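You operate a simulated robot arm through the tools that you are given. There is no shell and no other tool. Be economical: measure what you need, move in short steps, check, and stop when the job is done.

You are at the controls of a simulated robot arm. One attempt, no reset.

TASK
Start up: air at 5 bar, zone 2 at about 50, then step once.
Fine: open the air lever; wait till display 2 is within 2 degrees of it; switch to hand for the step; leave the other dials and the direction.

It is judged by the outcome, as a careful person would: the job done as asked, and still so three seconds after it is handed in. It fails if anything else is knocked over, pushed out of place, dropped, spilled or broken.

THE ROBOT
A 6-joint arm with a two-finger gripper on a trunk, on a base that drives. Base frame: it is fixed to the floor where the robot stands at the start and does not move with it; the origin is under the middle of the robot, x ahead of it, y to its left, z up. Readings come in m, degrees, newtons and seconds.
With the tool pointing down near the work surface it reaches from about 0.12 to 0.66 m from the robot's upright axis, wherever it stands. Its first joint turns from -166.0 to 166.0 degrees. Places, roughly: direction switch [1.2, 0, 1]; heat dial one [1.2, 0.1, 1.1]; heat dial three [1.4, 0.2, 1.1]; heat dial two [1.3, 0.1, 1.1]; mode switch [1.4, 0.1, 1]. Payload 2.45 kg.
Tool frame: the origin (TCP) lies between the finger pads and is the grasp point; the fingertips stand 0.026 m ahead of it; z points along the fingers, y is the line along which they close. Largest opening 0.096 m; the body of the gripper starts 0.069 m behind the TCP.
Orientation is that of the tool frame in the base frame, as [roll, pitch, yaw] about the fixed x, y, z axes, in that order (R = Rz(yaw) Ry(pitch) Rx(roll)). With the fingers straight down and closing along the base's y, the tool's x points along the base's -x, its y along +y and its z along -z.

THE INTERFACE
- The arm moves only by the tool send_rows. Its argument "increments" is text: rows parted by semicolons, each of 7 numbers parted by spaces: the shift along the tool's x, y, z in m, then the turn, a rotation vector about the tool's x, y, z in degrees, then the finger opening in m, from 0 to 0.096. In form: x y z wx wy wz fingers; .... A call has 1 to 20 rows; each row shifts and turns the commanded pose from where the row before left it, along the tool's axes as they then stand. Each row takes 0.2 s and may step no farther than 0.05 m and 8.6 degrees from the row before; otherwise, or with a gripper value out of range, the whole call is refused. A pose out of reach is approached as far as the arm can. The call stops where the force on the tool passes 90 N (or 10 N more than at its start, if that is more) or the arm is blocked; 0.2 s more then pass. Each finger halts on what it meets, pressing with about 21 N; the grip force reading is that of the motor and also rises with nothing between the fingers. The clock runs only during rows and for 0.2 s after the last one: add rows that do not move to give the fingers time. It gives the time, the measured TCP pose, the force on the tool (base axes), the opening and the grip force at its end, in the units of the frame above (readings bear some noise), with the torque about the TCP (base axes, N m) and any sound that the robot's microphone picked up, and new pictures: "pictures" is both (left out), scene, wrist or none.
- Cameras (640 x 400 px; columns grow to the right, rows downward): "scene" is now at [0.0346, 0.1487, 1.1659]; the picture's right is [-0.05, -1.00, 0.00], its down [-0.24, 0.01, -0.97] and it looks along [0.97, -0.05, -0.24] (base axes); focal length 267 px, centre (320, 200). "wrist" rides on the gripper at [0.082, 0.003, -0.098] in the tool frame; the picture's right is [-0.04, 1.00, 0.00], its down [-0.73, -0.03, -0.68] and it looks along [-0.68, -0.03, 0.73] (tool axes); focal length 256 px, centre (320, 200). There is no depth. A picture from a camera that has moved, and an enlarged one, comes with that camera's place and axes in the base frame and with its lens. The place of the scene camera against the robot may be out by one fixed shift of up to 0.025 m in any direction.
- raise_lower(by): slides the trunk up (or, below 0, down) by that many m; the arm and the scene camera ride with it, the base frame stays. It gives what a move gives, with no picture.
- base_move(legs): drives the robot by 1 to 6 legs, each [ahead, turn to the left] in m and degrees, along the robot's own axes; the way and the turn of a leg run together, so that a leg with both is an arc; at most 1.5 m and 180 degrees a leg. The arm and the cameras ride along, it lands a little off, and it stops where it bumps. It gives what a move gives, and a new picture of the scene camera.
- turn_head(pan, tilt): turns the head with the scene camera to pan (to the left, within 155 degrees either way) and tilt (down, from -29 to 69), counted from straight ahead of the robot. It gives what a move gives, and a new picture of the scene camera.
- inspect(camera, box): a new picture of the part [left, top, right, bottom] of that camera's present view, enlarged. The clock stands still meanwhile.
- finish_job(): hands the job in; it is judged then, once.

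Go step by step. Nothing tells you exact positions but the pictures and the camera data: compare them with the known pose of the tool, close in by small moves and look again before you grip or let go. The budget is 120 turns and 260 pictures, counting those below and the enlarged ones. Unless the task says otherwise, let go and move clear before handing in.

The tools are called after "Request:" as name(argument=value, ...) on one line, values as JSON. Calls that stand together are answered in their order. send_rows: Moves the arm, as the interface text tells. Its arguments: {"type":"object","properties":{"increments":{"type":"string"},"pictures":{"type":"string","enum":["both","scene","wrist","none"]}},"required":["increments"]} The other tools are called the same way: raise_lower (by) slides the trunk up or down; base_move (legs) drives the base; turn_head (pan, tilt) turns the head that bears the scene camera; inspect (camera, box) takes an enlarged picture of a part of a camera's view; finish_job () hands the job in.

At the start:

```text
t: 0.0
tool_pos: [0.4256, 0.1482, 1.0]
orientation: [-180.0, 0.0, -179.9]
force: [-1.0, 0.2, 0.4]
torque: [0.01, 0.02, 0.0]
finger_gap: 0.0959
finger_force: 0.0
trunk travel left (down, up): [-0.15, 0.0]
robot x, y, heading: [-0.0065, -0.0009, 0.0]
head pan, tilt: [-3.0, 13.7]
```

scene: 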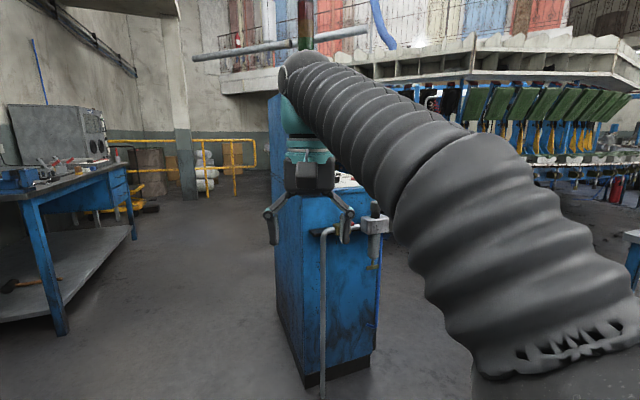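
wrist: 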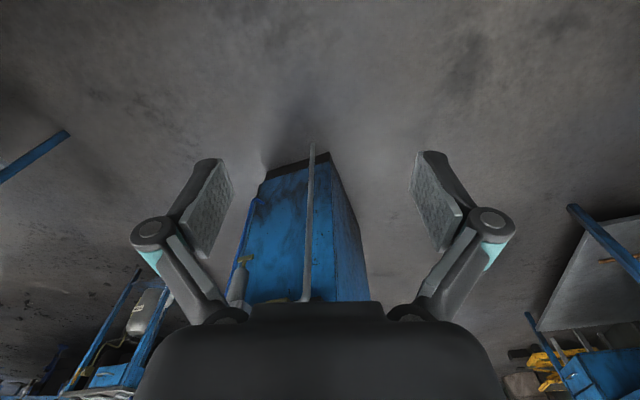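

I see a blue cabinet ahead, with its controls largely hidden by the arm. I'll zoom in on the cabinet first.

Request:
inspect(camera="scene", box=[240, 130, 420, 290])

Request:
inspect(camera="wrist", box=[200, 130, 400, 310])

```text
2.50 times, centred on (330, 210) of scene
camera zoom: at [0.0346, 0.1487, 1.1659], right [-0.05, -1.0, 0.0], down [-0.24, 0.01, -0.97], along [0.97, -0.05, -0.24], focal length 668 px, centre (295, 175)
```

zoom: 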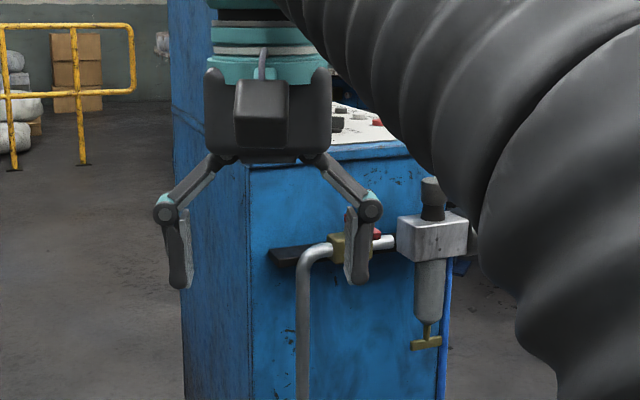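

```text
2.22 times, centred on (300, 220) of wrist
camera zoom: at [0.3436, 0.1518, 1.0991], right [0.04, 1.0, 0.0], down [0.73, -0.03, 0.68], along [0.68, -0.03, -0.73], focal length 569 px, centre (364, 156)
```

zoom: 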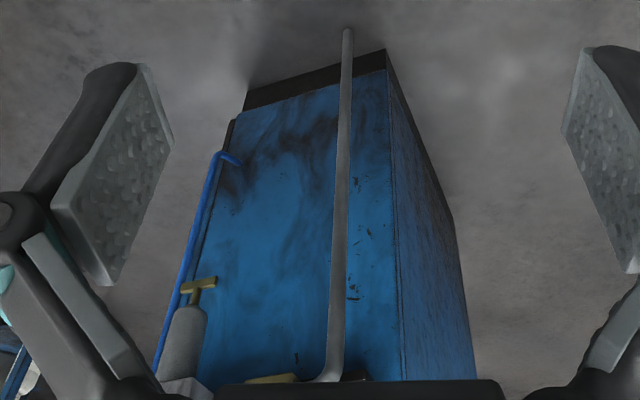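

The arm hides the control panel, so I'll swing it to the right to clear the view.

Request:
send_rows(increments="0 -0.05 0 0 0 0 0.096;0 -0.05 0 0 0 0 0.096;0 -0.05 0 0 0 0 0.096;0 -0.05 0 0 0 0 0.096;0 -0.05 0 0 0 0 0.096;0 -0.05 0 0 0 0 0.096;0 -0.05 0 0 0 0 0.096;0 -0.05 0 0 0 0 0.096;0 -0.05 0 0 0 0 0.096;0 -0.05 0 0 0 0 0.096", pictures="scene")

Request:
inspect(camera="scene", box=[240, 120, 420, 280])

```text
t: 2.2
tool_pos: [0.4166, -0.3476, 0.9773]
orientation: [-179.8, 0.2, -180.0]
force: [0.1, 0.8, 0.8]
torque: [-0.05, -0.03, -0.03]
finger_gap: 0.0959
finger_force: 0.0
out of reach, approached as far as the arm can: row 8, 9, 10
trunk travel left (down, up): [-0.15, 0.0]
robot x, y, heading: [0.0004, -0.0026, 0.3]
head pan, tilt: [-3.0, 13.7]
camera scene: at [0.0345, 0.1489, 1.1659], right [-0.05, -1.0, 0.0], down [-0.24, 0.01, -0.97], along [0.97, -0.05, -0.24], focal length 267 px, centre (320, 200)
```

scene: 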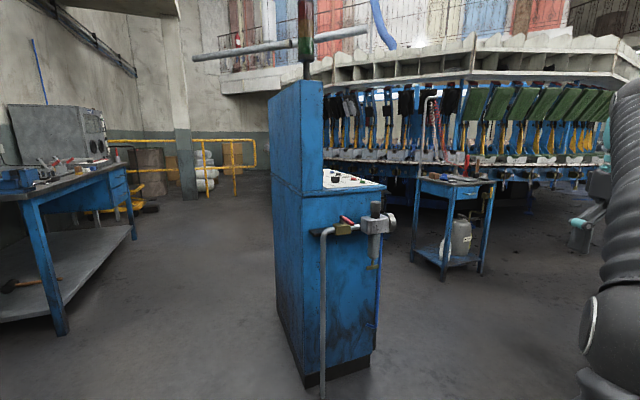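

```text
2.50 times, centred on (330, 200) of scene
camera zoom: at [0.0345, 0.1489, 1.1659], right [-0.05, -1.0, 0.0], down [-0.24, 0.01, -0.97], along [0.97, -0.05, -0.24], focal length 668 px, centre (295, 200)
```

zoom: 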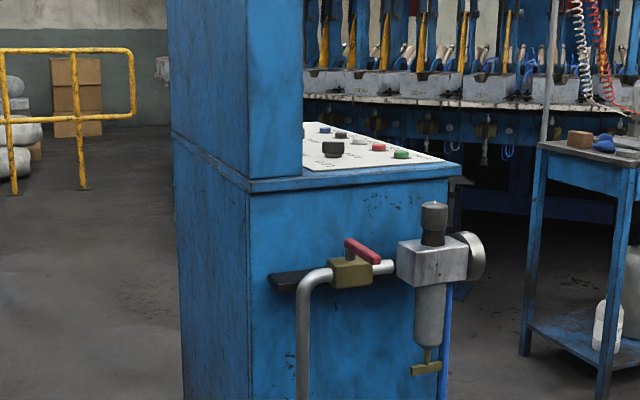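

The panel faces −y (to my right), and the air valve with a red lever sits on the near side, with a regulator and gauge. I'll drive round to stand in front of the panel.

Request:
base_move(legs=[[0, -90], [0.75, 0], [0, 90], [1.1, 0], [0, 90]])

Request:
turn_head(pan=0, tilt=25)

```text
t: 4.5
tool_pos: [0.1534, -0.5211, 0.9769]
orientation: [-179.9, 0.2, 145.8]
force: [0.2, -0.6, -0.3]
torque: [0.02, 0.01, 0.02]
finger_gap: 0.0957
finger_force: 0.1
trunk travel left (down, up): [-0.15, 0.0]
robot x, y, heading: [0.0014, 0.0038, -34.1]
head pan, tilt: [-3.0, 13.7]
stopped in leg 1: the robot was blocked; the commanded pose is now the measured one
camera scene: at [0.1166, 0.1054, 1.1659], right [-0.6, -0.8, 0.0], down [-0.19, 0.14, -0.97], along [0.78, -0.58, -0.24], focal length 267 px, centre (320, 200)
```

scene: 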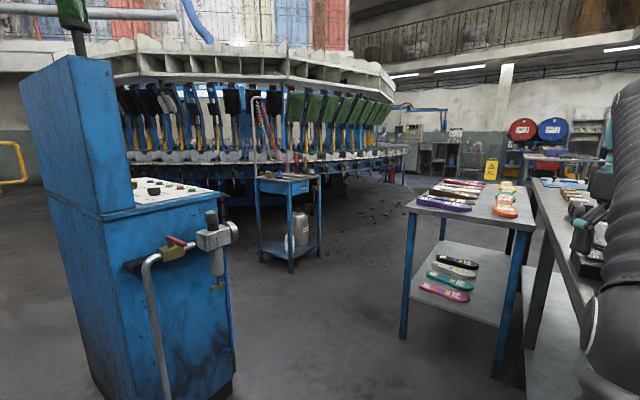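

```text
t: 5.2
tool_pos: [0.1536, -0.5222, 0.9764]
orientation: [-179.9, 0.2, 145.8]
force: [0.2, -0.5, 0.7]
torque: [-0.02, 0.0, -0.04]
finger_gap: 0.096
finger_force: 0.1
trunk travel left (down, up): [-0.15, 0.0]
robot x, y, heading: [0.0028, 0.0037, -33.9]
head pan, tilt: [0.0, 25.0]
camera scene: at [0.1185, 0.1101, 1.1477], right [-0.56, -0.83, 0.0], down [-0.35, 0.24, -0.91], along [0.75, -0.51, -0.42], focal length 267 px, centre (320, 200)
```

scene: 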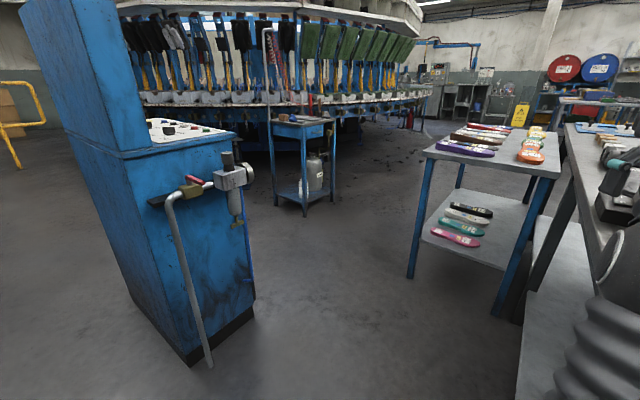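

The turn was blocked by something on my right, with a bench there. I'll look before doing anything.

Request:
turn_head(pan=-55, tilt=30)

Request:
inspect(camera="wrist", box=[0, 0, 640, 400])

```text
t: 6.4
tool_pos: [0.1534, -0.5214, 0.9775]
orientation: [-179.8, 0.2, 145.8]
force: [0.4, 0.3, -0.2]
torque: [0.02, 0.03, -0.01]
finger_gap: 0.0961
finger_force: 0.1
trunk travel left (down, up): [-0.15, 0.0]
robot x, y, heading: [0.0017, 0.0053, -34.1]
head pan, tilt: [-55.0, 30.0]
camera scene: at [0.0438, 0.0711, 1.1397], right [-1.0, -0.02, 0.0], down [-0.01, 0.5, -0.87], along [0.02, -0.87, -0.5], focal length 267 px, centre (320, 200)
```

scene: 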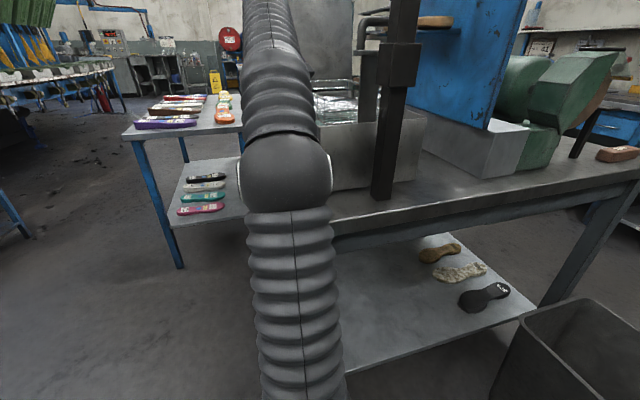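

```text
1.00 times, centred on (320, 200) of wrist (not enlarged: the box is as wide or as high as the picture)
camera zoom: at [0.088, -0.4716, 1.0753], right [0.59, 0.8, 0.0], down [0.59, -0.43, 0.68], along [0.55, -0.41, -0.73], focal length 256 px, centre (320, 200)
```

zoom: 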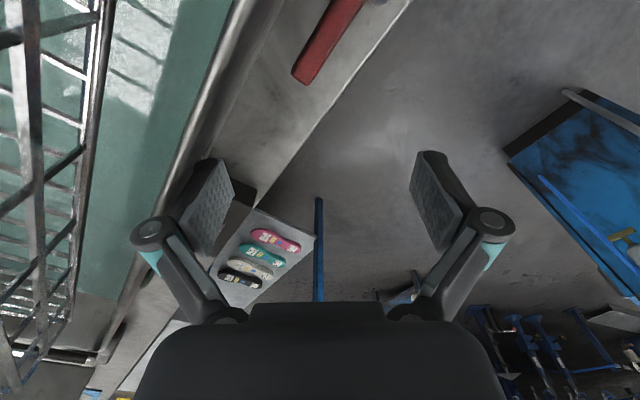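

The arm met the bench's black post; nothing has shifted. I'll turn back left and fold the arm in front of me.

Request:
base_move(legs=[[0, 34]])

Request:
send_rows(increments="0 0.05 0 0 0 0 0.096;0 0.05 0 0 0 0 0.096;0 0.05 0 0 0 0 0.096;0.02 0.05 0 0 0 0 0.096;0.03 0.04 0 0 0 0 0.096;0.03 0.03 0 0 0 0 0.096;0.03 0.03 0 0 0 0 0.096", pictures="none")

Request:
turn_head(pan=-60, tilt=35)

```text
t: 8.4
tool_pos: [0.4178, -0.3489, 0.976]
orientation: [-179.8, 0.2, 179.6]
force: [0.0, 0.8, -1.2]
torque: [0.01, 0.01, -0.02]
finger_gap: 0.0958
finger_force: 0.0
trunk travel left (down, up): [-0.15, 0.0]
robot x, y, heading: [0.0007, 0.0004, -0.2]
head pan, tilt: [-55.0, 30.0]
camera scene: at [-0.0038, 0.0808, 1.1397], right [-0.82, -0.57, 0.0], down [-0.29, 0.41, -0.87], along [0.49, -0.71, -0.5], focal length 267 px, centre (320, 200)
```

scene: 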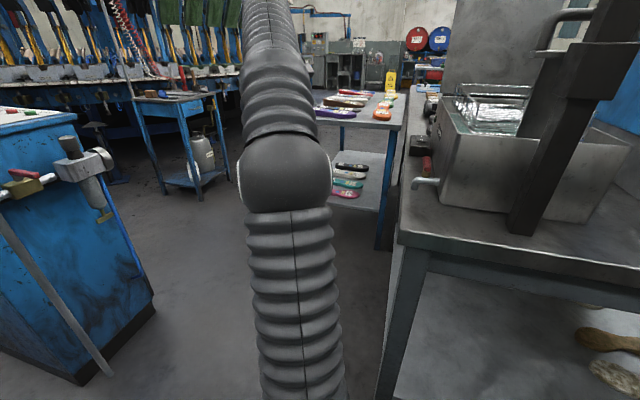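

```text
refused: row 4 steps farther than a row can; nothing moved
```

```text
t: 9.1
tool_pos: [0.4193, -0.3482, 0.9761]
orientation: [-179.8, 0.2, 179.6]
force: [0.1, 1.1, -0.2]
torque: [0.0, 0.03, -0.01]
finger_gap: 0.0956
finger_force: 0.0
trunk travel left (down, up): [-0.15, 0.0]
robot x, y, heading: [0.003, 0.0075, -0.3]
head pan, tilt: [-60.0, 35.0]
camera scene: at [-0.0117, 0.0786, 1.1319], right [-0.87, -0.5, 0.0], down [-0.29, 0.5, -0.82], along [0.41, -0.71, -0.57], focal length 267 px, centre (320, 200)
```

scene: 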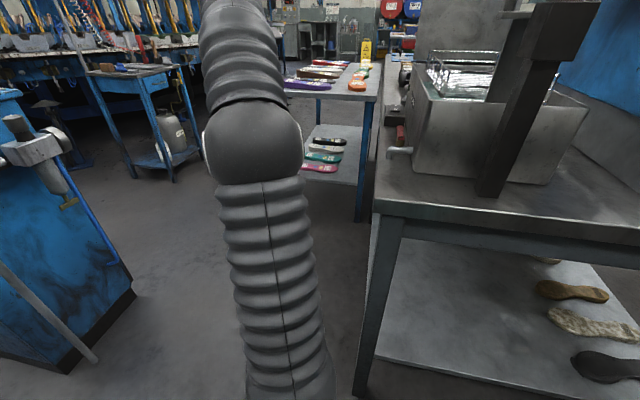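

The bench corner is close on my right, and the cabinet is rotated about 25°, with its panel facing (0.41,−0.91). I'll fold the arm in front, then drive through the gap.

Request:
send_rows(increments="0 0.05 0 0 0 0 0.096;0 0.05 0 0 0 0 0.096;0 0.05 0 0 0 0 0.096;0.02 0.04 0 0 0 0 0.096;0.03 0.04 0 0 0 0 0.096;0.03 0.03 0 0 0 0 0.096;0.03 0.03 0 0 0 0 0.096", pictures="none")

Request:
base_move(legs=[[0, -31], [0.6, 0]])

Request:
turn_head(pan=40, tilt=25)

```text
t: 10.7
tool_pos: [0.312, -0.0597, 0.9751]
orientation: [-179.9, 0.2, 179.5]
force: [0.4, -0.9, -0.5]
torque: [0.0, 0.05, 0.0]
finger_gap: 0.096
finger_force: 0.0
trunk travel left (down, up): [-0.15, 0.0]
robot x, y, heading: [0.0011, -0.0002, -0.1]
head pan, tilt: [-60.0, 35.0]
```

```text
t: 14.4
tool_pos: [0.4553, -0.3589, 0.9751]
orientation: [-179.8, 0.2, 145.8]
force: [0.2, -0.6, 0.6]
torque: [-0.01, -0.03, 0.02]
finger_gap: 0.096
finger_force: 0.1
trunk travel left (down, up): [-0.15, 0.0]
robot x, y, heading: [0.2347, -0.1358, -43.9]
head pan, tilt: [-60.0, 35.0]
stopped in leg 2: the robot was blocked; the commanded pose is now the measured one
camera scene: at [0.2825, -0.0688, 1.1319], right [-0.97, 0.25, 0.0], down [0.14, 0.56, -0.82], along [-0.2, -0.79, -0.57], focal length 267 px, centre (320, 200)
```

scene: 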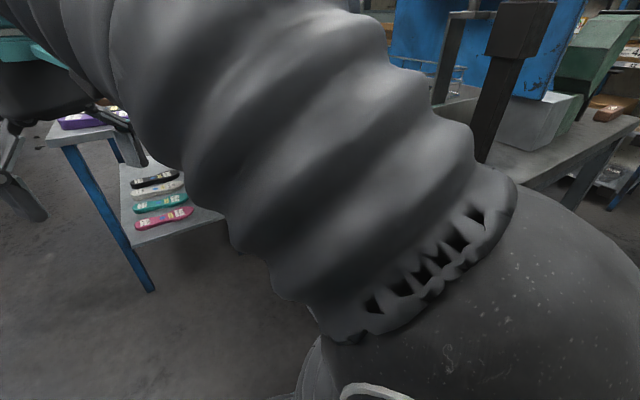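

```text
t: 16.2
tool_pos: [0.4555, -0.3601, 0.9747]
orientation: [-179.9, 0.3, 145.7]
force: [-0.3, 0.0, 0.8]
torque: [-0.03, -0.03, 0.01]
finger_gap: 0.0959
finger_force: 0.1
trunk travel left (down, up): [-0.15, 0.0]
robot x, y, heading: [0.2337, -0.1291, -44.4]
head pan, tilt: [40.0, 25.0]
camera scene: at [0.3961, 0.0097, 1.1476], right [-0.08, -1.0, 0.0], down [-0.42, 0.03, -0.91], along [0.9, -0.07, -0.42], focal length 267 px, centre (320, 200)
```

scene: 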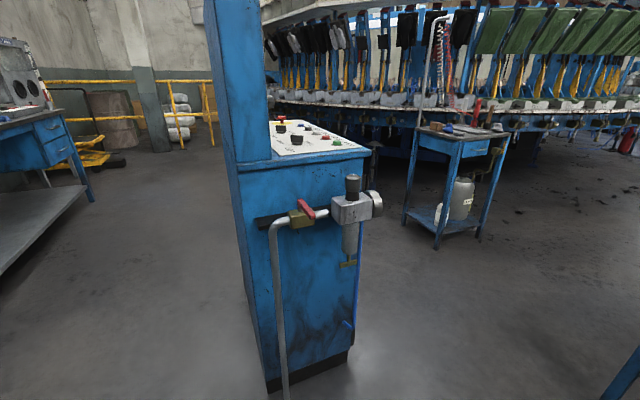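

The base grazed the bench corner again. I'll turn left in place, go straight past it, then cut diagonally.

Request:
base_move(legs=[[0, 40], [0.3, 0]])

Request:
turn_head(pan=-75, tilt=35)

```text
t: 17.9
tool_pos: [0.5311, -0.2347, 0.9758]
orientation: [-179.8, 0.1, 172.4]
force: [0.1, -0.7, -0.1]
torque: [0.02, 0.01, 0.01]
finger_gap: 0.0961
finger_force: 0.1
trunk travel left (down, up): [-0.15, 0.0]
robot x, y, heading: [0.2389, -0.1322, -17.9]
head pan, tilt: [40.0, 25.0]
stopped in leg 1: the robot was blocked; the commanded pose is now the measured one
camera scene: at [0.3117, 0.0671, 1.1476], right [0.38, -0.93, 0.0], down [-0.39, -0.16, -0.91], along [0.84, 0.34, -0.42], focal length 267 px, centre (320, 200)
```

scene: 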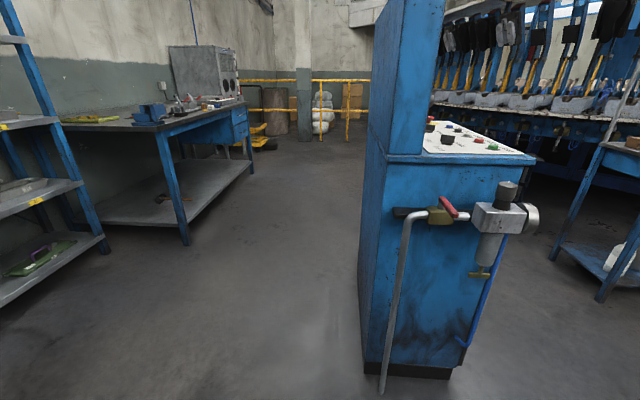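

```text
t: 19.9
tool_pos: [0.5322, -0.2355, 0.976]
orientation: [180.0, 0.2, 172.5]
force: [0.0, 0.3, -0.2]
torque: [-0.02, 0.0, 0.0]
finger_gap: 0.0958
finger_force: 0.1
trunk travel left (down, up): [-0.15, 0.0]
robot x, y, heading: [0.2316, -0.1319, -18.1]
head pan, tilt: [-75.0, 35.0]
camera scene: at [0.2224, -0.0559, 1.1319], right [-1.0, 0.05, 0.0], down [0.03, 0.57, -0.82], along [-0.04, -0.82, -0.57], focal length 267 px, centre (320, 200)
```

scene: 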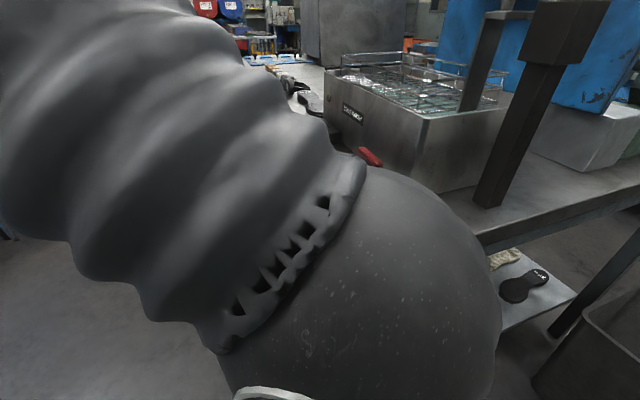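

The bench leg sits against my right rear side, so turning left pushes into it. Driving straight ahead a little should free it.

Request:
base_move(legs=[[0.28, 0]])

Request:
turn_head(pan=-75, tilt=50)

```text
t: 21.8
tool_pos: [0.8, -0.3206, 0.9761]
orientation: [-179.9, 0.2, 172.4]
force: [0.0, 0.2, 0.2]
torque: [0.01, 0.02, 0.01]
finger_gap: 0.0959
finger_force: 0.0
trunk travel left (down, up): [-0.15, 0.0]
robot x, y, heading: [0.5041, -0.2204, -17.6]
head pan, tilt: [-75.0, 35.0]
camera scene: at [0.4901, -0.1411, 1.1319], right [-1.0, 0.05, 0.0], down [0.03, 0.57, -0.82], along [-0.04, -0.82, -0.57], focal length 267 px, centre (320, 200)
```

scene: 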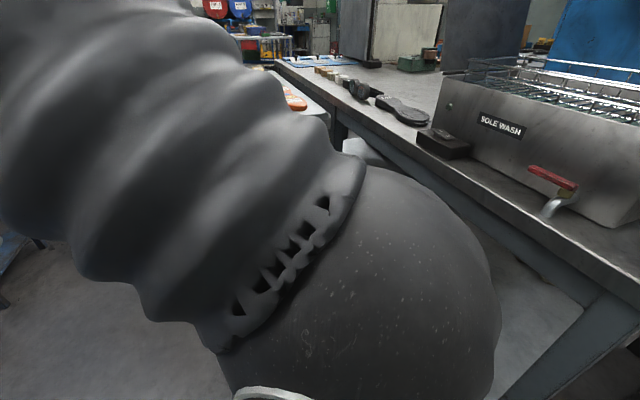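

```text
t: 22.6
tool_pos: [0.8002, -0.3198, 0.9753]
orientation: [-179.9, 0.2, 172.5]
force: [-0.5, 1.3, 1.0]
torque: [0.04, 0.02, 0.0]
finger_gap: 0.0958
finger_force: 0.0
trunk travel left (down, up): [-0.15, 0.0]
robot x, y, heading: [0.5032, -0.2166, -18.0]
head pan, tilt: [-75.0, 50.0]
camera scene: at [0.4906, -0.1301, 1.1102], right [-1.0, 0.05, 0.0], down [0.04, 0.76, -0.64], along [-0.03, -0.64, -0.77], focal length 267 px, centre (320, 200)
```

scene: 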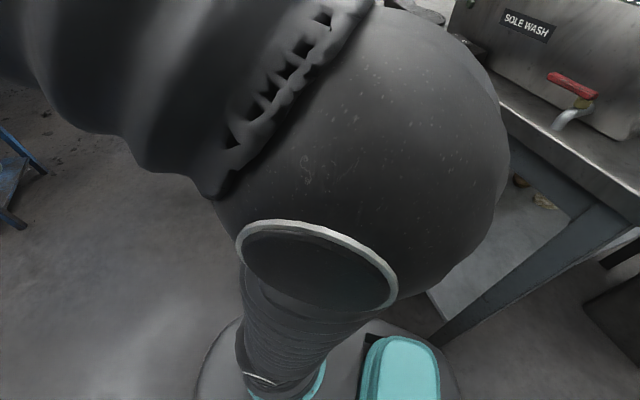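

Free now. Next I drive diagonally through the gap.

Request:
base_move(legs=[[0, -22], [0.6, 0], [0, 42]])

Request:
turn_head(pan=40, tilt=30)

```text
t: 29.1
tool_pos: [1.2835, -0.6013, 0.9749]
orientation: [-180.0, 0.2, -167.6]
force: [0.4, 0.2, -0.3]
torque: [0.01, 0.0, 0.02]
finger_gap: 0.0961
finger_force: 0.1
trunk travel left (down, up): [-0.15, 0.0]
robot x, y, heading: [0.969, -0.6088, 2.2]
head pan, tilt: [-75.0, 50.0]
camera scene: at [0.9265, -0.5291, 1.1101], right [-0.95, -0.3, 0.0], down [-0.23, 0.73, -0.64], along [0.19, -0.61, -0.77], focal length 267 px, centre (320, 200)
```

scene: 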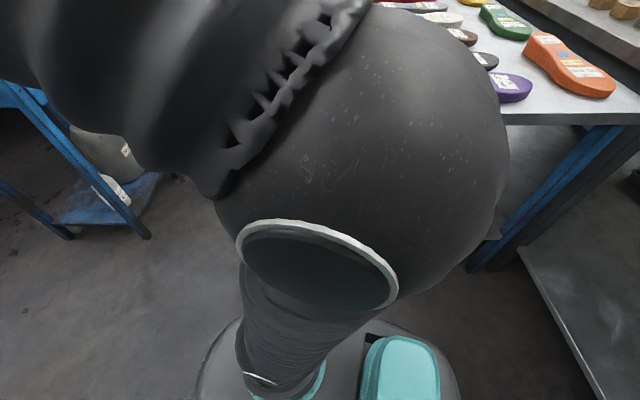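

```text
t: 31.1
tool_pos: [1.283, -0.6025, 0.9757]
orientation: [-179.8, 0.2, -167.6]
force: [-0.6, 0.3, -0.7]
torque: [0.0, 0.01, -0.01]
finger_gap: 0.0962
finger_force: 0.0
trunk travel left (down, up): [-0.15, 0.0]
robot x, y, heading: [0.9738, -0.606, 2.3]
head pan, tilt: [40.0, 30.0]
camera scene: at [0.9705, -0.3948, 1.1397], right [0.67, -0.74, 0.0], down [-0.37, -0.34, -0.87], along [0.64, 0.58, -0.5], focal length 267 px, centre (320, 200)
```

scene: 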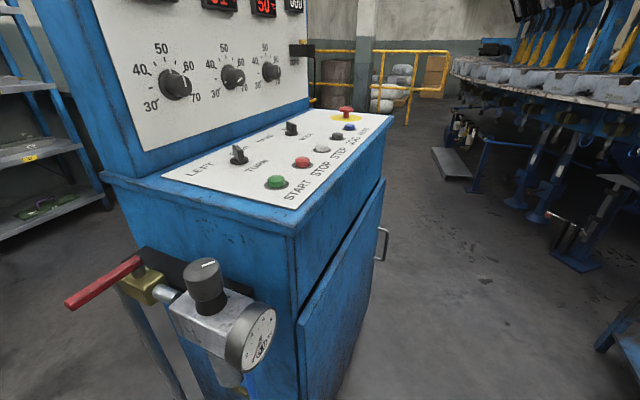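

Now I see everything: three dials with displays, the two switches, the buttons, the valve and gauge. I'll zoom in for details.

Request:
inspect(camera="scene", box=[120, 0, 320, 125])

Request:
inspect(camera="scene", box=[160, 95, 400, 225])

Request:
inspect(camera="scene", box=[50, 230, 300, 390])

```text
3.20 times, centred on (220, 62) of scene
camera zoom: at [0.9705, -0.3948, 1.1397], right [0.67, -0.74, 0.0], down [-0.37, -0.34, -0.87], along [0.64, 0.58, -0.5], focal length 855 px, centre (640, 640)
```

zoom: 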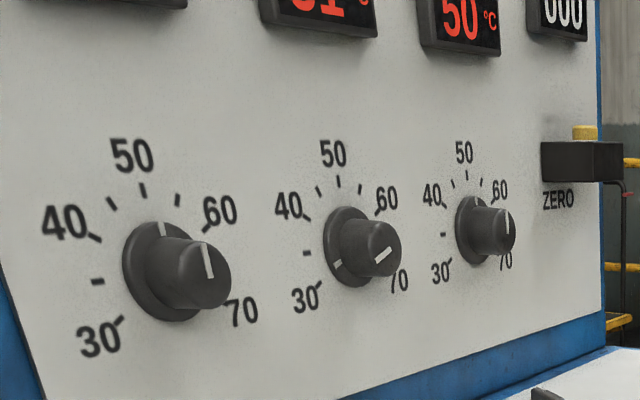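

```text
2.67 times, centred on (280, 160) of scene
camera zoom: at [0.9705, -0.3948, 1.1397], right [0.67, -0.74, 0.0], down [-0.37, -0.34, -0.87], along [0.64, 0.58, -0.5], focal length 712 px, centre (427, 307)
```

zoom: 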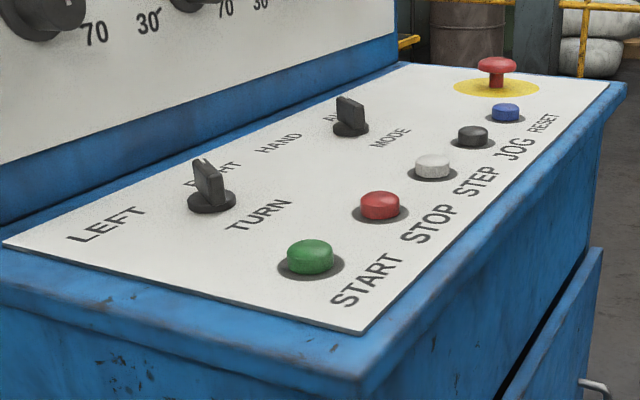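

```text
2.50 times, centred on (175, 310) of scene
camera zoom: at [0.9705, -0.3948, 1.1397], right [0.67, -0.74, 0.0], down [-0.37, -0.34, -0.87], along [0.64, 0.58, -0.5], focal length 668 px, centre (682, -75)
```

zoom: 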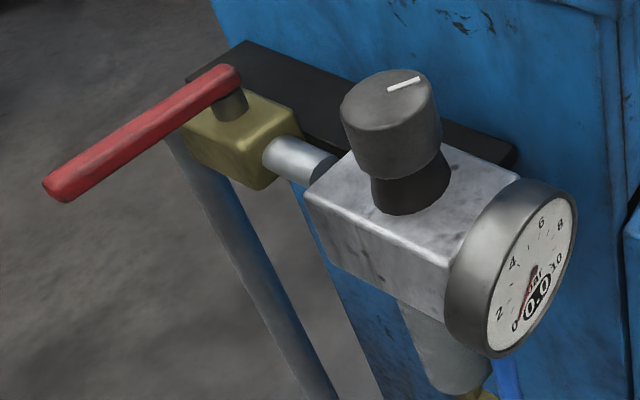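

Findings: gauge at 0.0 with the lever square to the pipe (closed), dial 2 and display 2 at ~31, mode at AUTO, START/STOP/STEP/JOG/RESET buttons in a row. I'll tuck the arm in and up, and drive to the working spot facing the panel.

Request:
send_rows(increments="0.03 0 -0.04 0 0 0 0.096;0.03 0 -0.04 0 0 0 0.096;0 0 -0.04 0 0 0 0.096", pictures="none")

Request:
base_move(legs=[[0.4, 10], [0, 60]])

Request:
turn_head(pan=40, tilt=30)

```text
t: 31.9
tool_pos: [1.2488, -0.6161, 0.9994]
orientation: [-179.9, 0.4, -167.6]
force: [0.6, -1.2, -0.4]
torque: [0.02, -0.02, -0.01]
finger_gap: 0.0959
finger_force: 0.0
out of reach, approached as far as the arm can: row 1, 2, 3
trunk travel left (down, up): [-0.15, 0.0]
robot x, y, heading: [0.9715, -0.6077, 2.0]
head pan, tilt: [40.0, 30.0]
```

```text
t: 37.0
tool_pos: [1.4663, -0.2969, 0.9987]
orientation: [-179.7, 0.4, -97.6]
force: [0.8, 0.2, 0.2]
torque: [-0.03, 0.01, 0.01]
finger_gap: 0.0959
finger_force: 0.1
trunk travel left (down, up): [-0.15, 0.0]
robot x, y, heading: [1.3628, -0.5569, 72.2]
head pan, tilt: [40.0, 30.0]
camera scene: at [1.1606, -0.4862, 1.1397], right [0.93, 0.38, 0.0], down [0.19, -0.46, -0.87], along [-0.33, 0.8, -0.5], focal length 267 px, centre (320, 200)
```

scene: 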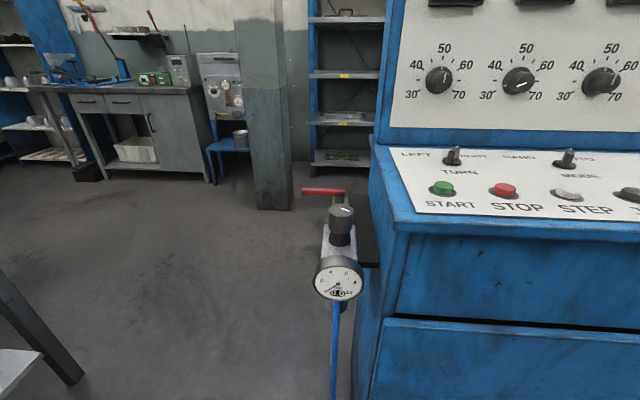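

```text
t: 37.6
tool_pos: [1.4658, -0.2968, 0.9994]
orientation: [-179.7, 0.4, -97.6]
force: [-0.2, 0.3, 0.5]
torque: [0.03, 0.0, -0.03]
finger_gap: 0.096
finger_force: 0.0
trunk travel left (down, up): [-0.15, 0.0]
robot x, y, heading: [1.3638, -0.5605, 72.3]
head pan, tilt: [40.0, 30.0]
camera scene: at [1.1606, -0.4862, 1.1397], right [0.93, 0.38, 0.0], down [0.19, -0.46, -0.87], along [-0.33, 0.8, -0.5], focal length 267 px, centre (320, 200)
```

scene: 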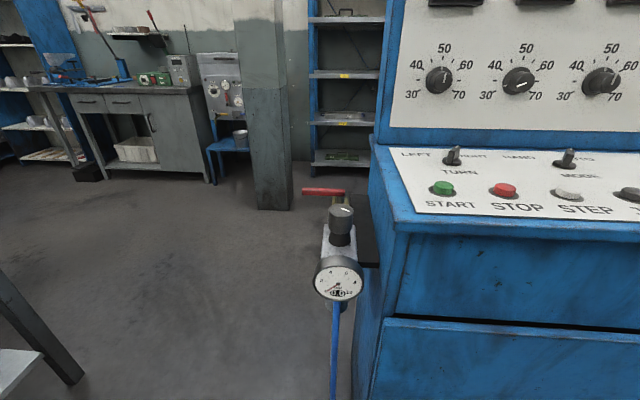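

Triangulated: dial 2 ≈ (1.296, 0.143, 1.086), STEP ≈ (1.359, −0.048, 0.963), mode ≈ (1.396, 0.085, 0.97), lever pivot ≈ (1.01, −0.035, 0.88), regulator knob ≈ (1.05, −0.126, 0.885). I'll square up to the panel and move slightly closer.

Request:
base_move(legs=[[0, 36], [0.08, 0]])

Request:
turn_head(pan=20, tilt=35)

```text
t: 40.4
tool_pos: [1.2666, -0.2095, 0.9993]
orientation: [-179.8, 0.4, -61.4]
force: [-0.2, 0.0, 0.9]
torque: [0.01, -0.02, -0.03]
finger_gap: 0.096
finger_force: 0.0
trunk travel left (down, up): [-0.15, 0.0]
robot x, y, heading: [1.3357, -0.4803, 108.3]
head pan, tilt: [40.0, 30.0]
camera scene: at [1.1304, -0.5442, 1.1397], right [0.52, 0.85, 0.0], down [0.43, -0.26, -0.87], along [-0.74, 0.45, -0.5], focal length 267 px, centre (320, 200)
```

scene: 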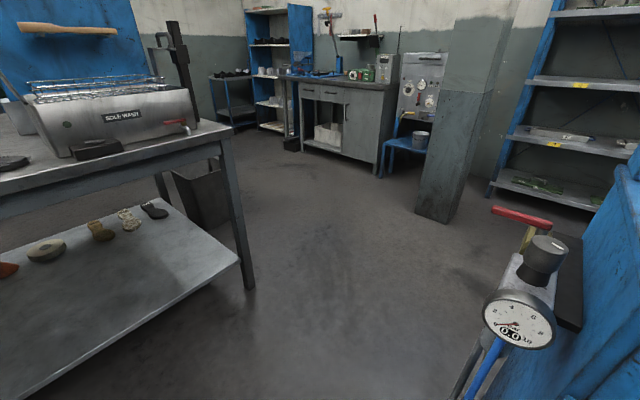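

```text
t: 41.2
tool_pos: [1.2667, -0.2085, 0.9983]
orientation: [-179.8, 0.4, -61.3]
force: [-0.3, 0.3, 0.4]
torque: [-0.03, 0.04, -0.02]
finger_gap: 0.0961
finger_force: 0.1
trunk travel left (down, up): [-0.15, 0.0]
robot x, y, heading: [1.334, -0.4824, 108.6]
head pan, tilt: [20.0, 35.0]
camera scene: at [1.1527, -0.5226, 1.1319], right [0.78, 0.62, 0.0], down [0.36, -0.45, -0.82], along [-0.51, 0.64, -0.57], focal length 267 px, centre (320, 200)
```

scene: 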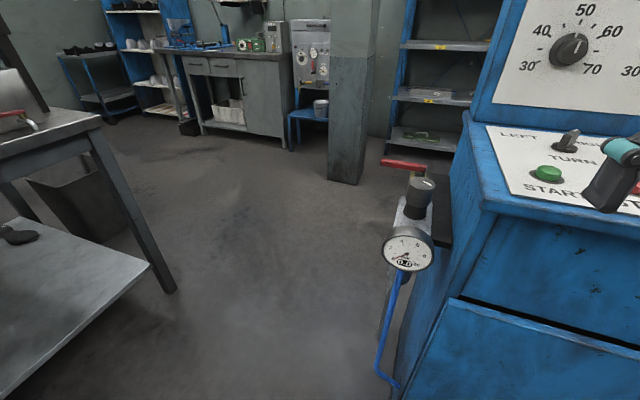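

Lever pivot refined to ≈(1.013,−0.02,0.872), tip ≈(0.93,−0.02,0.862). I'll shift the closed gripper left towards the valve, staying above it, then turn it and look.

Request:
send_rows(increments="-0.0226 0.0383 -0.005 0 0 0 0.06;-0.0226 0.0383 -0.005 0 0 0 0.03;-0.0226 0.0383 -0.005 0 0 0 0;-0.0226 0.0383 -0.005 0 0 0 0;-0.0226 0.0383 -0.005 0 0 0 0;-0.0226 0.0383 -0.005 0 0 0 0;0 0 0 0 0 8 0;0 0 0 0 0 8 0;0 0 0 0 0 8 0;0 0 0 0 0 8 0;0 0 0 0 0 8 0;0 0 0 0 0 8 0;0 0 0 0 0 8 0")

```text
t: 44.0
tool_pos: [1.0012, -0.2002, 1.0106]
orientation: [179.6, 0.5, -117.4]
force: [-0.1, 0.1, -0.7]
torque: [0.03, 0.02, -0.01]
finger_gap: 0.0
finger_force: 20.8
out of reach, approached as far as the arm can: row 4, 5, 6
trunk travel left (down, up): [-0.15, 0.0]
robot x, y, heading: [1.3382, -0.4841, 108.3]
head pan, tilt: [20.0, 35.0]
camera scene: at [1.1526, -0.5225, 1.1319], right [0.78, 0.62, 0.0], down [0.36, -0.45, -0.82], along [-0.51, 0.64, -0.57], focal length 267 px, centre (320, 200)
camera wrist: at [0.9609, -0.2719, 1.108], right [-0.87, 0.5, 0.01], down [0.37, 0.63, 0.68], along [0.34, 0.6, -0.73], focal length 256 px, centre (320, 200)
```

scene: 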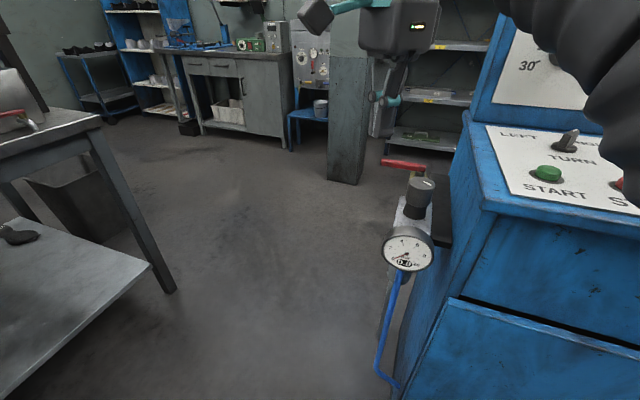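
wrist: 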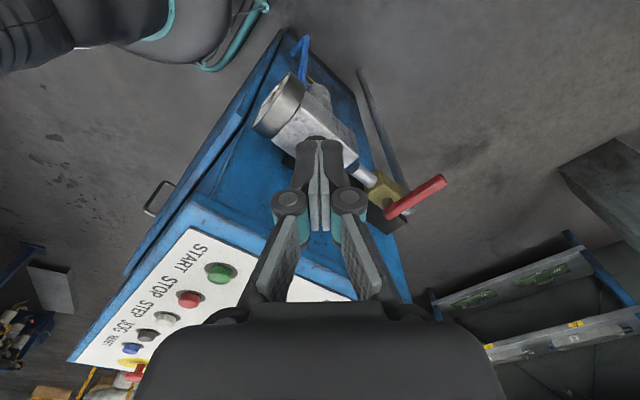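

The wrist view shows the lever clearly: pivot ≈(1.0,−0.018), tip ≈(0.925,−0.027), pointing away from the cabinet. I'll go above the gap on the lever's regulator side and lower partway.

Request:
send_rows(increments="-0.0286 0.0377 0 0 0 0 0;-0.0286 0.0377 0 0 0 0 0;-0.0286 0.0377 0 0 0 0 0;0 0 0.04 0 0 0 0;0 0 0.03 0 0 0 0;0 0 0 0 0 0 0")

```text
t: 45.4
tool_pos: [0.9479, -0.0821, 0.9061]
orientation: [179.8, 0.4, -117.4]
force: [-0.6, 0.2, 0.2]
torque: [-0.01, 0.0, -0.01]
finger_gap: 0.0
finger_force: 21.0
out of reach, approached as far as the arm can: row 1, 2, 3
trunk travel left (down, up): [-0.15, 0.0]
robot x, y, heading: [1.3374, -0.4815, 108.5]
head pan, tilt: [20.0, 35.0]
camera scene: at [1.1526, -0.5225, 1.1318], right [0.78, 0.62, 0.0], down [0.36, -0.45, -0.82], along [-0.51, 0.64, -0.57], focal length 267 px, centre (320, 200)
camera wrist: at [0.9082, -0.1521, 1.0044], right [-0.87, 0.5, 0.0], down [0.36, 0.63, 0.68], along [0.34, 0.6, -0.73], focal length 256 px, centre (320, 200)
```

scene: 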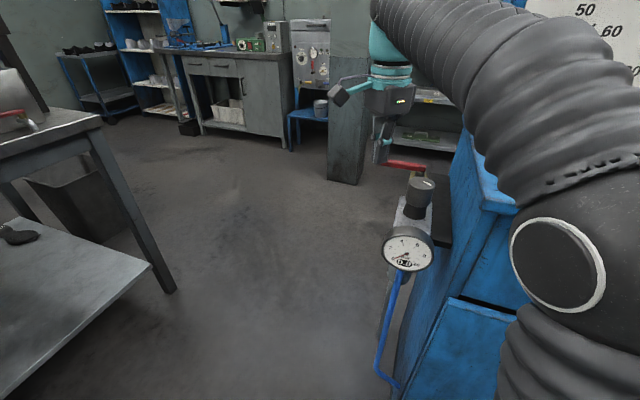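
wrist: 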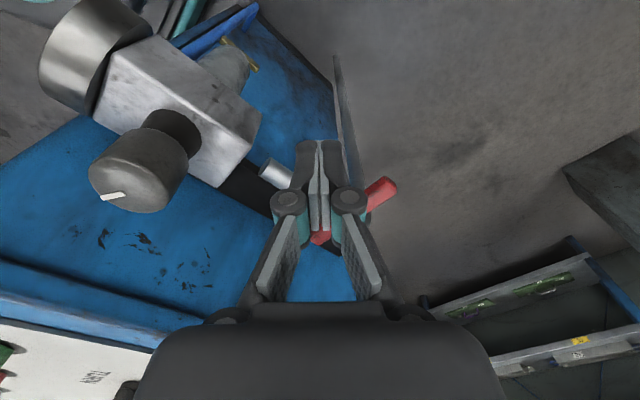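

The finger is beside the lever with clearance. I'll lower it and begin pushing the lever left (away from the regulator).

Request:
send_rows(increments="0 0 0.02 0 0 0 0;0 0 0.02 0 0 0 0;-0.0293 0.0152 0 0 0 0 0;-0.021 0.0182 0 0 0 0 0;-0.0247 0.0066 0 0 0 0 0;0 0 0 0 0 0 0")

```text
t: 46.5
tool_pos: [0.9448, -0.0261, 0.8672]
orientation: [-178.6, -0.9, -116.4]
force: [20.1, -44.1, 1.5]
torque: [-0.74, -0.36, -0.11]
finger_gap: 0.0
finger_force: 21.3
trunk travel left (down, up): [-0.15, 0.0]
robot x, y, heading: [1.337, -0.4849, 109.1]
head pan, tilt: [20.0, 35.0]
stopped in row 5: the force on the tool passed its limit at 113 N (the readings are from after the stop); the commanded pose is now the measured one
camera scene: at [1.1546, -0.5279, 1.1321], right [0.78, 0.63, 0.0], down [0.36, -0.44, -0.82], along [-0.52, 0.64, -0.57], focal length 267 px, centre (320, 200)
camera wrist: at [0.9042, -0.0946, 0.9679], right [-0.88, 0.48, -0.02], down [0.34, 0.66, 0.67], along [0.34, 0.58, -0.74], focal length 256 px, centre (320, 200)
```

scene: 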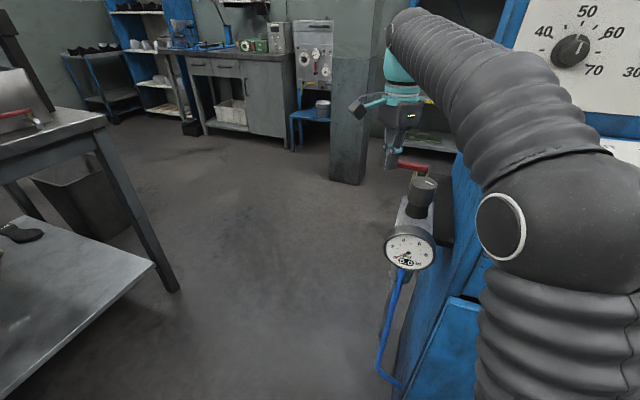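
wrist: 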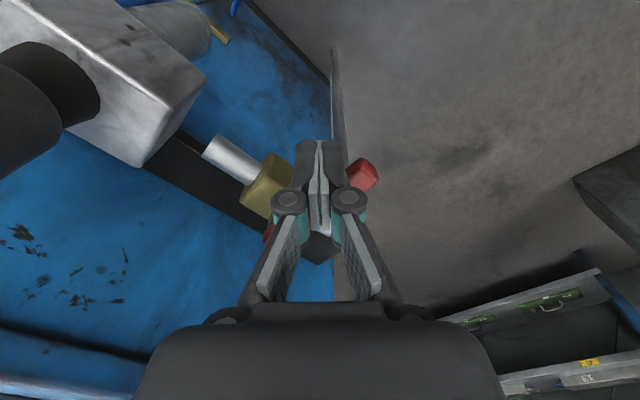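

The lever didn't budge that way, so it opens toward the regulator. I'll back off, lift, go over and come down on its other side.

Request:
send_rows(increments="0.0355 -0.0184 0 0 0 0 0;0 0 -0.025 0 0 0 0;0 0 -0.025 0 0 0 0;-0.035 0.0205 0 0 0 0 0;-0.035 0.0205 0 0 0 0 0;0 0 0 0 0 0 0", pictures="wrist")

```text
t: 48.1
tool_pos: [0.9564, -0.0063, 0.9476]
orientation: [177.0, 1.2, -116.2]
force: [-0.1, -0.5, 0.1]
torque: [0.04, 0.03, 0.0]
finger_gap: 0.0
finger_force: 21.0
trunk travel left (down, up): [-0.15, 0.0]
robot x, y, heading: [1.3388, -0.4797, 108.8]
head pan, tilt: [20.0, 35.0]
stopped in row 6: the arm was blocked; the commanded pose is now the measured one
camera wrist: at [0.9213, -0.0804, 1.0452], right [-0.88, 0.48, 0.05], down [0.37, 0.62, 0.69], along [0.3, 0.63, -0.72], focal length 256 px, centre (320, 200)
```

wrist: 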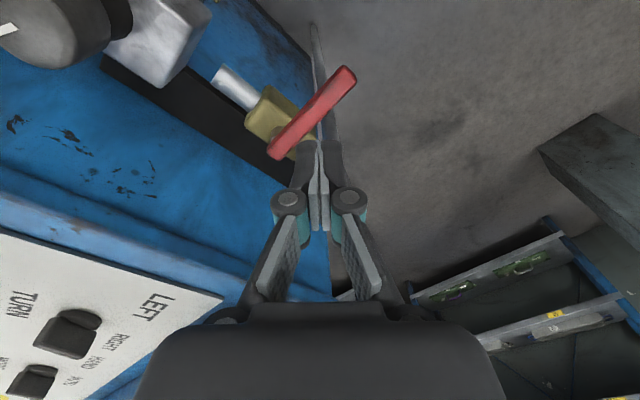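

I'm on the far side above the lever now. I'll shift a bit more and descend.

Request:
send_rows(increments="-0.011 0.021 0.01 0 0 0 0;-0.006 0.003 0.02 0 0 0 0;0 0 0.0 0 0 0 0", pictures="wrist")

```text
t: 48.5
tool_pos: [0.9474, -0.0138, 0.9238]
orientation: [176.1, -0.5, -112.8]
force: [3.9, -7.5, 9.5]
torque: [0.7, 0.24, -0.05]
finger_gap: 0.0
finger_force: 20.6
out of reach, approached as far as the arm can: row 1
trunk travel left (down, up): [-0.15, 0.0]
robot x, y, heading: [1.3369, -0.5043, 113.5]
head pan, tilt: [20.0, 35.0]
stopped in row 1: the arm was blocked; the commanded pose is now the measured one
camera wrist: at [0.9195, -0.0895, 1.0241], right [-0.9, 0.43, 0.07], down [0.36, 0.65, 0.67], along [0.24, 0.63, -0.74], focal length 256 px, centre (320, 200)
```

wrist: 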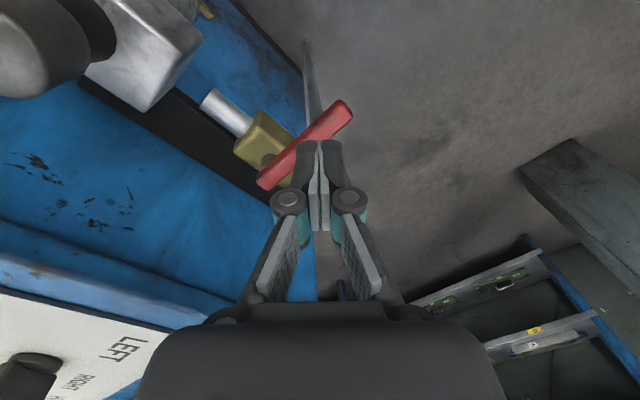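

The base got nudged: some part of the arm is pressing on something. I'll look at the scene before moving.

Request:
turn_head(pan=0, tilt=20)

```text
t: 49.3
tool_pos: [0.9486, 0.0045, 0.8893]
orientation: [179.3, -1.7, -115.1]
force: [0.1, 1.1, -0.9]
torque: [-0.04, 0.03, 0.03]
finger_gap: 0.0
finger_force: 20.6
trunk travel left (down, up): [-0.15, 0.0]
robot x, y, heading: [1.3341, -0.5277, 117.3]
head pan, tilt: [0.0, 20.0]
camera scene: at [1.1908, -0.67, 1.1651], right [0.89, 0.46, 0.03], down [0.15, -0.22, -0.96], along [-0.44, 0.86, -0.27], focal length 267 px, centre (320, 200)
```

scene: 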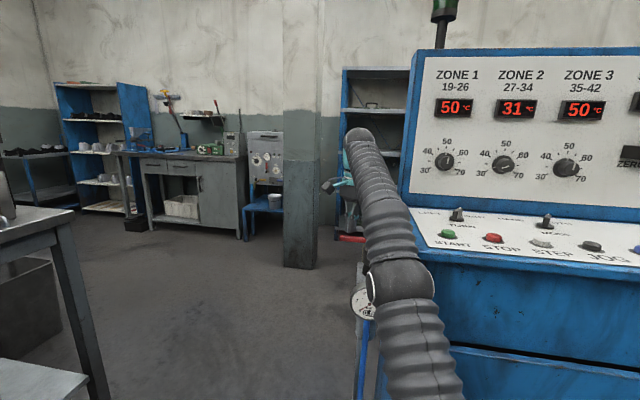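

Request:
inspect(camera="scene", box=[310, 110, 490, 400])

Request:
inspect(camera="wrist", box=[0, 0, 640, 400])

```text
1.38 times, centred on (400, 255) of scene
camera zoom: at [1.1908, -0.67, 1.1651], right [0.89, 0.46, 0.03], down [0.15, -0.22, -0.96], along [-0.44, 0.86, -0.27], focal length 368 px, centre (210, 124)
```

zoom: 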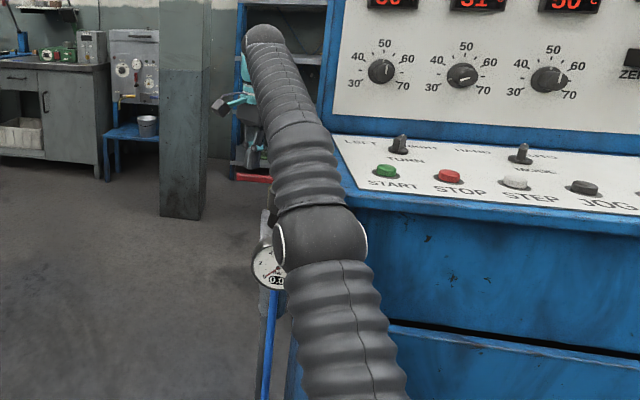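

```text
1.00 times, centred on (320, 200) of wrist (not enlarged: the box is as wide or as high as the picture)
camera zoom: at [0.9137, -0.0648, 0.9911], right [-0.89, 0.46, 0.01], down [0.35, 0.67, 0.66], along [0.3, 0.59, -0.75], focal length 256 px, centre (320, 200)
```

zoom: 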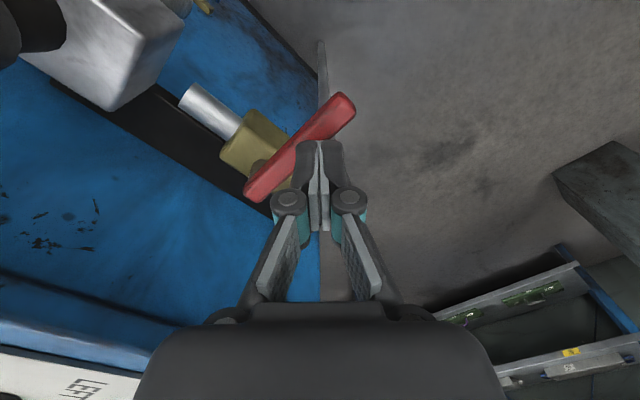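

The elbow is close to the gauge and cabinet corner; this stance is poor. I'll lift and retract the arm carefully, then drive to stand in front of the valve itself.

Request:
send_rows(increments="0 0 -0.02 0 0 0 0;0 0 -0.02 0 0 0 0;0 0 -0.01 0 0 0 0", pictures="wrist")

```text
t: 49.6
tool_pos: [0.9472, 0.0183, 0.8765]
orientation: [177.5, -2.9, -112.7]
force: [1.4, 1.5, 0.9]
torque: [-0.13, 0.13, 0.02]
finger_gap: 0.0
finger_force: 21.0
out of reach, approached as far as the arm can: row 1
trunk travel left (down, up): [-0.15, 0.0]
robot x, y, heading: [1.3198, -0.5333, 124.0]
head pan, tilt: [0.0, 20.0]
stopped in row 1: the arm was blocked; the commanded pose is now the measured one
camera wrist: at [0.918, -0.0528, 0.9804], right [-0.9, 0.42, 0.04], down [0.35, 0.69, 0.64], along [0.24, 0.59, -0.77], focal length 256 px, centre (320, 200)
```

wrist: 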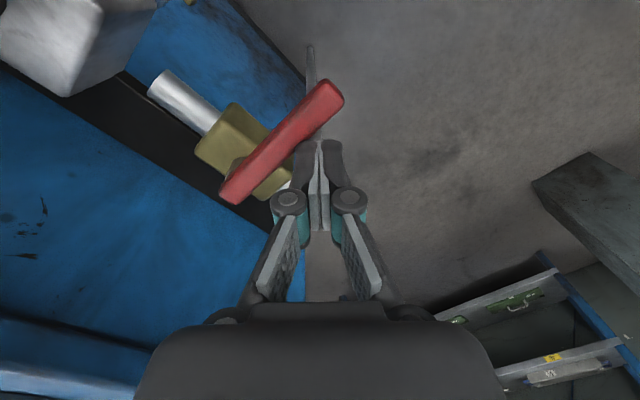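

The forearm is pushing on the regulator side and nudging the base. Backing the base away a few centimetres relieves that, and the finger would only push the lever in its opening direction.

Request:
base_move(legs=[[-0.04, 0]])

Request:
inspect(camera="wrist", box=[0, 0, 640, 400])

```text
t: 50.4
tool_pos: [0.9446, 0.033, 0.8064]
orientation: [176.3, -3.6, -112.7]
force: [-0.6, 0.4, 0.9]
torque: [-0.04, 0.02, -0.02]
finger_gap: 0.0002
finger_force: 20.7
trunk travel left (down, up): [-0.15, 0.0]
robot x, y, heading: [1.3039, -0.5559, 134.9]
head pan, tilt: [0.0, 20.0]
stopped in leg 1: the robot was blocked; the commanded pose is now the measured one
camera scene: at [1.2619, -0.7697, 1.1768], right [0.71, 0.71, 0.02], down [0.17, -0.14, -0.98], along [-0.69, 0.69, -0.21], focal length 267 px, centre (320, 200)
```

scene: 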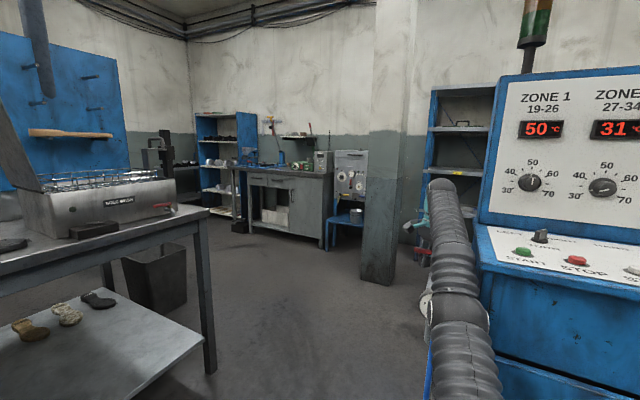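

```text
1.00 times, centred on (320, 200) of wrist (not enlarged: the box is as wide or as high as the picture)
camera zoom: at [0.9188, -0.0386, 0.9105], right [-0.9, 0.42, 0.06], down [0.37, 0.69, 0.63], along [0.22, 0.59, -0.78], focal length 256 px, centre (320, 200)
```

zoom: 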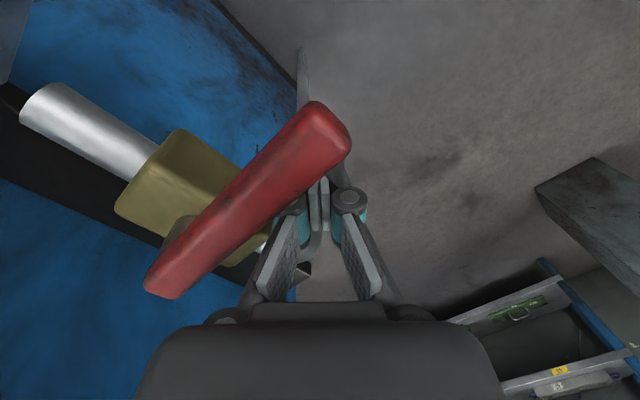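

The arm appears to be resting on the regulator and the robot leans slightly. I'll pull the tool in toward the robot and up in small steps to unload it; this drags the lever only in its opening direction.

Request:
send_rows(increments="0.009 -0.012 -0.015 0 0 0 0;0.009 -0.012 -0.015 0 0 0 0")

```text
t: 50.8
tool_pos: [0.9449, 0.0355, 0.7893]
orientation: [176.2, -1.8, -113.6]
force: [-4.6, 3.5, -1.7]
torque: [-0.23, -0.32, 0.02]
finger_gap: 0.0
finger_force: 20.9
trunk travel left (down, up): [-0.15, 0.0]
robot x, y, heading: [1.2994, -0.562, 137.1]
head pan, tilt: [0.0, 20.0]
stopped in row 2: the arm was blocked; the commanded pose is now the measured one
camera scene: at [1.2907, -0.7758, 1.1806], right [0.68, 0.73, 0.0], down [0.15, -0.14, -0.98], along [-0.72, 0.67, -0.2], focal length 267 px, centre (320, 200)
camera wrist: at [0.9174, -0.0367, 0.8923], right [-0.9, 0.44, 0.06], down [0.37, 0.66, 0.65], along [0.24, 0.61, -0.76], focal length 256 px, centre (320, 200)
```

scene: 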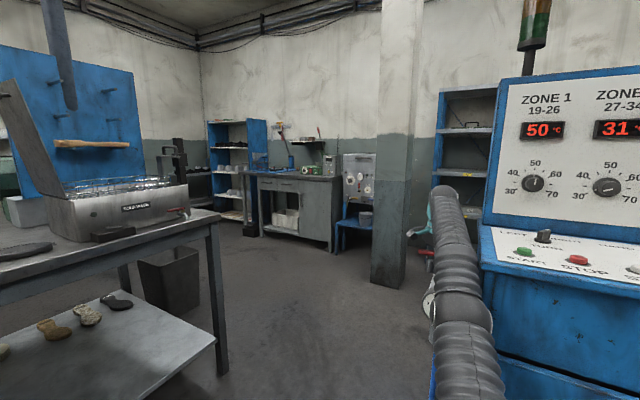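
wrist: 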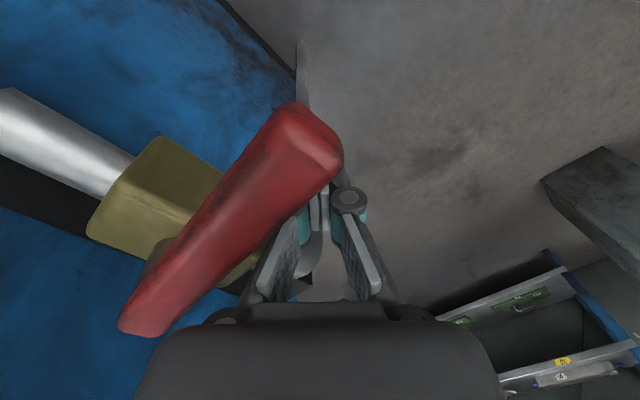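

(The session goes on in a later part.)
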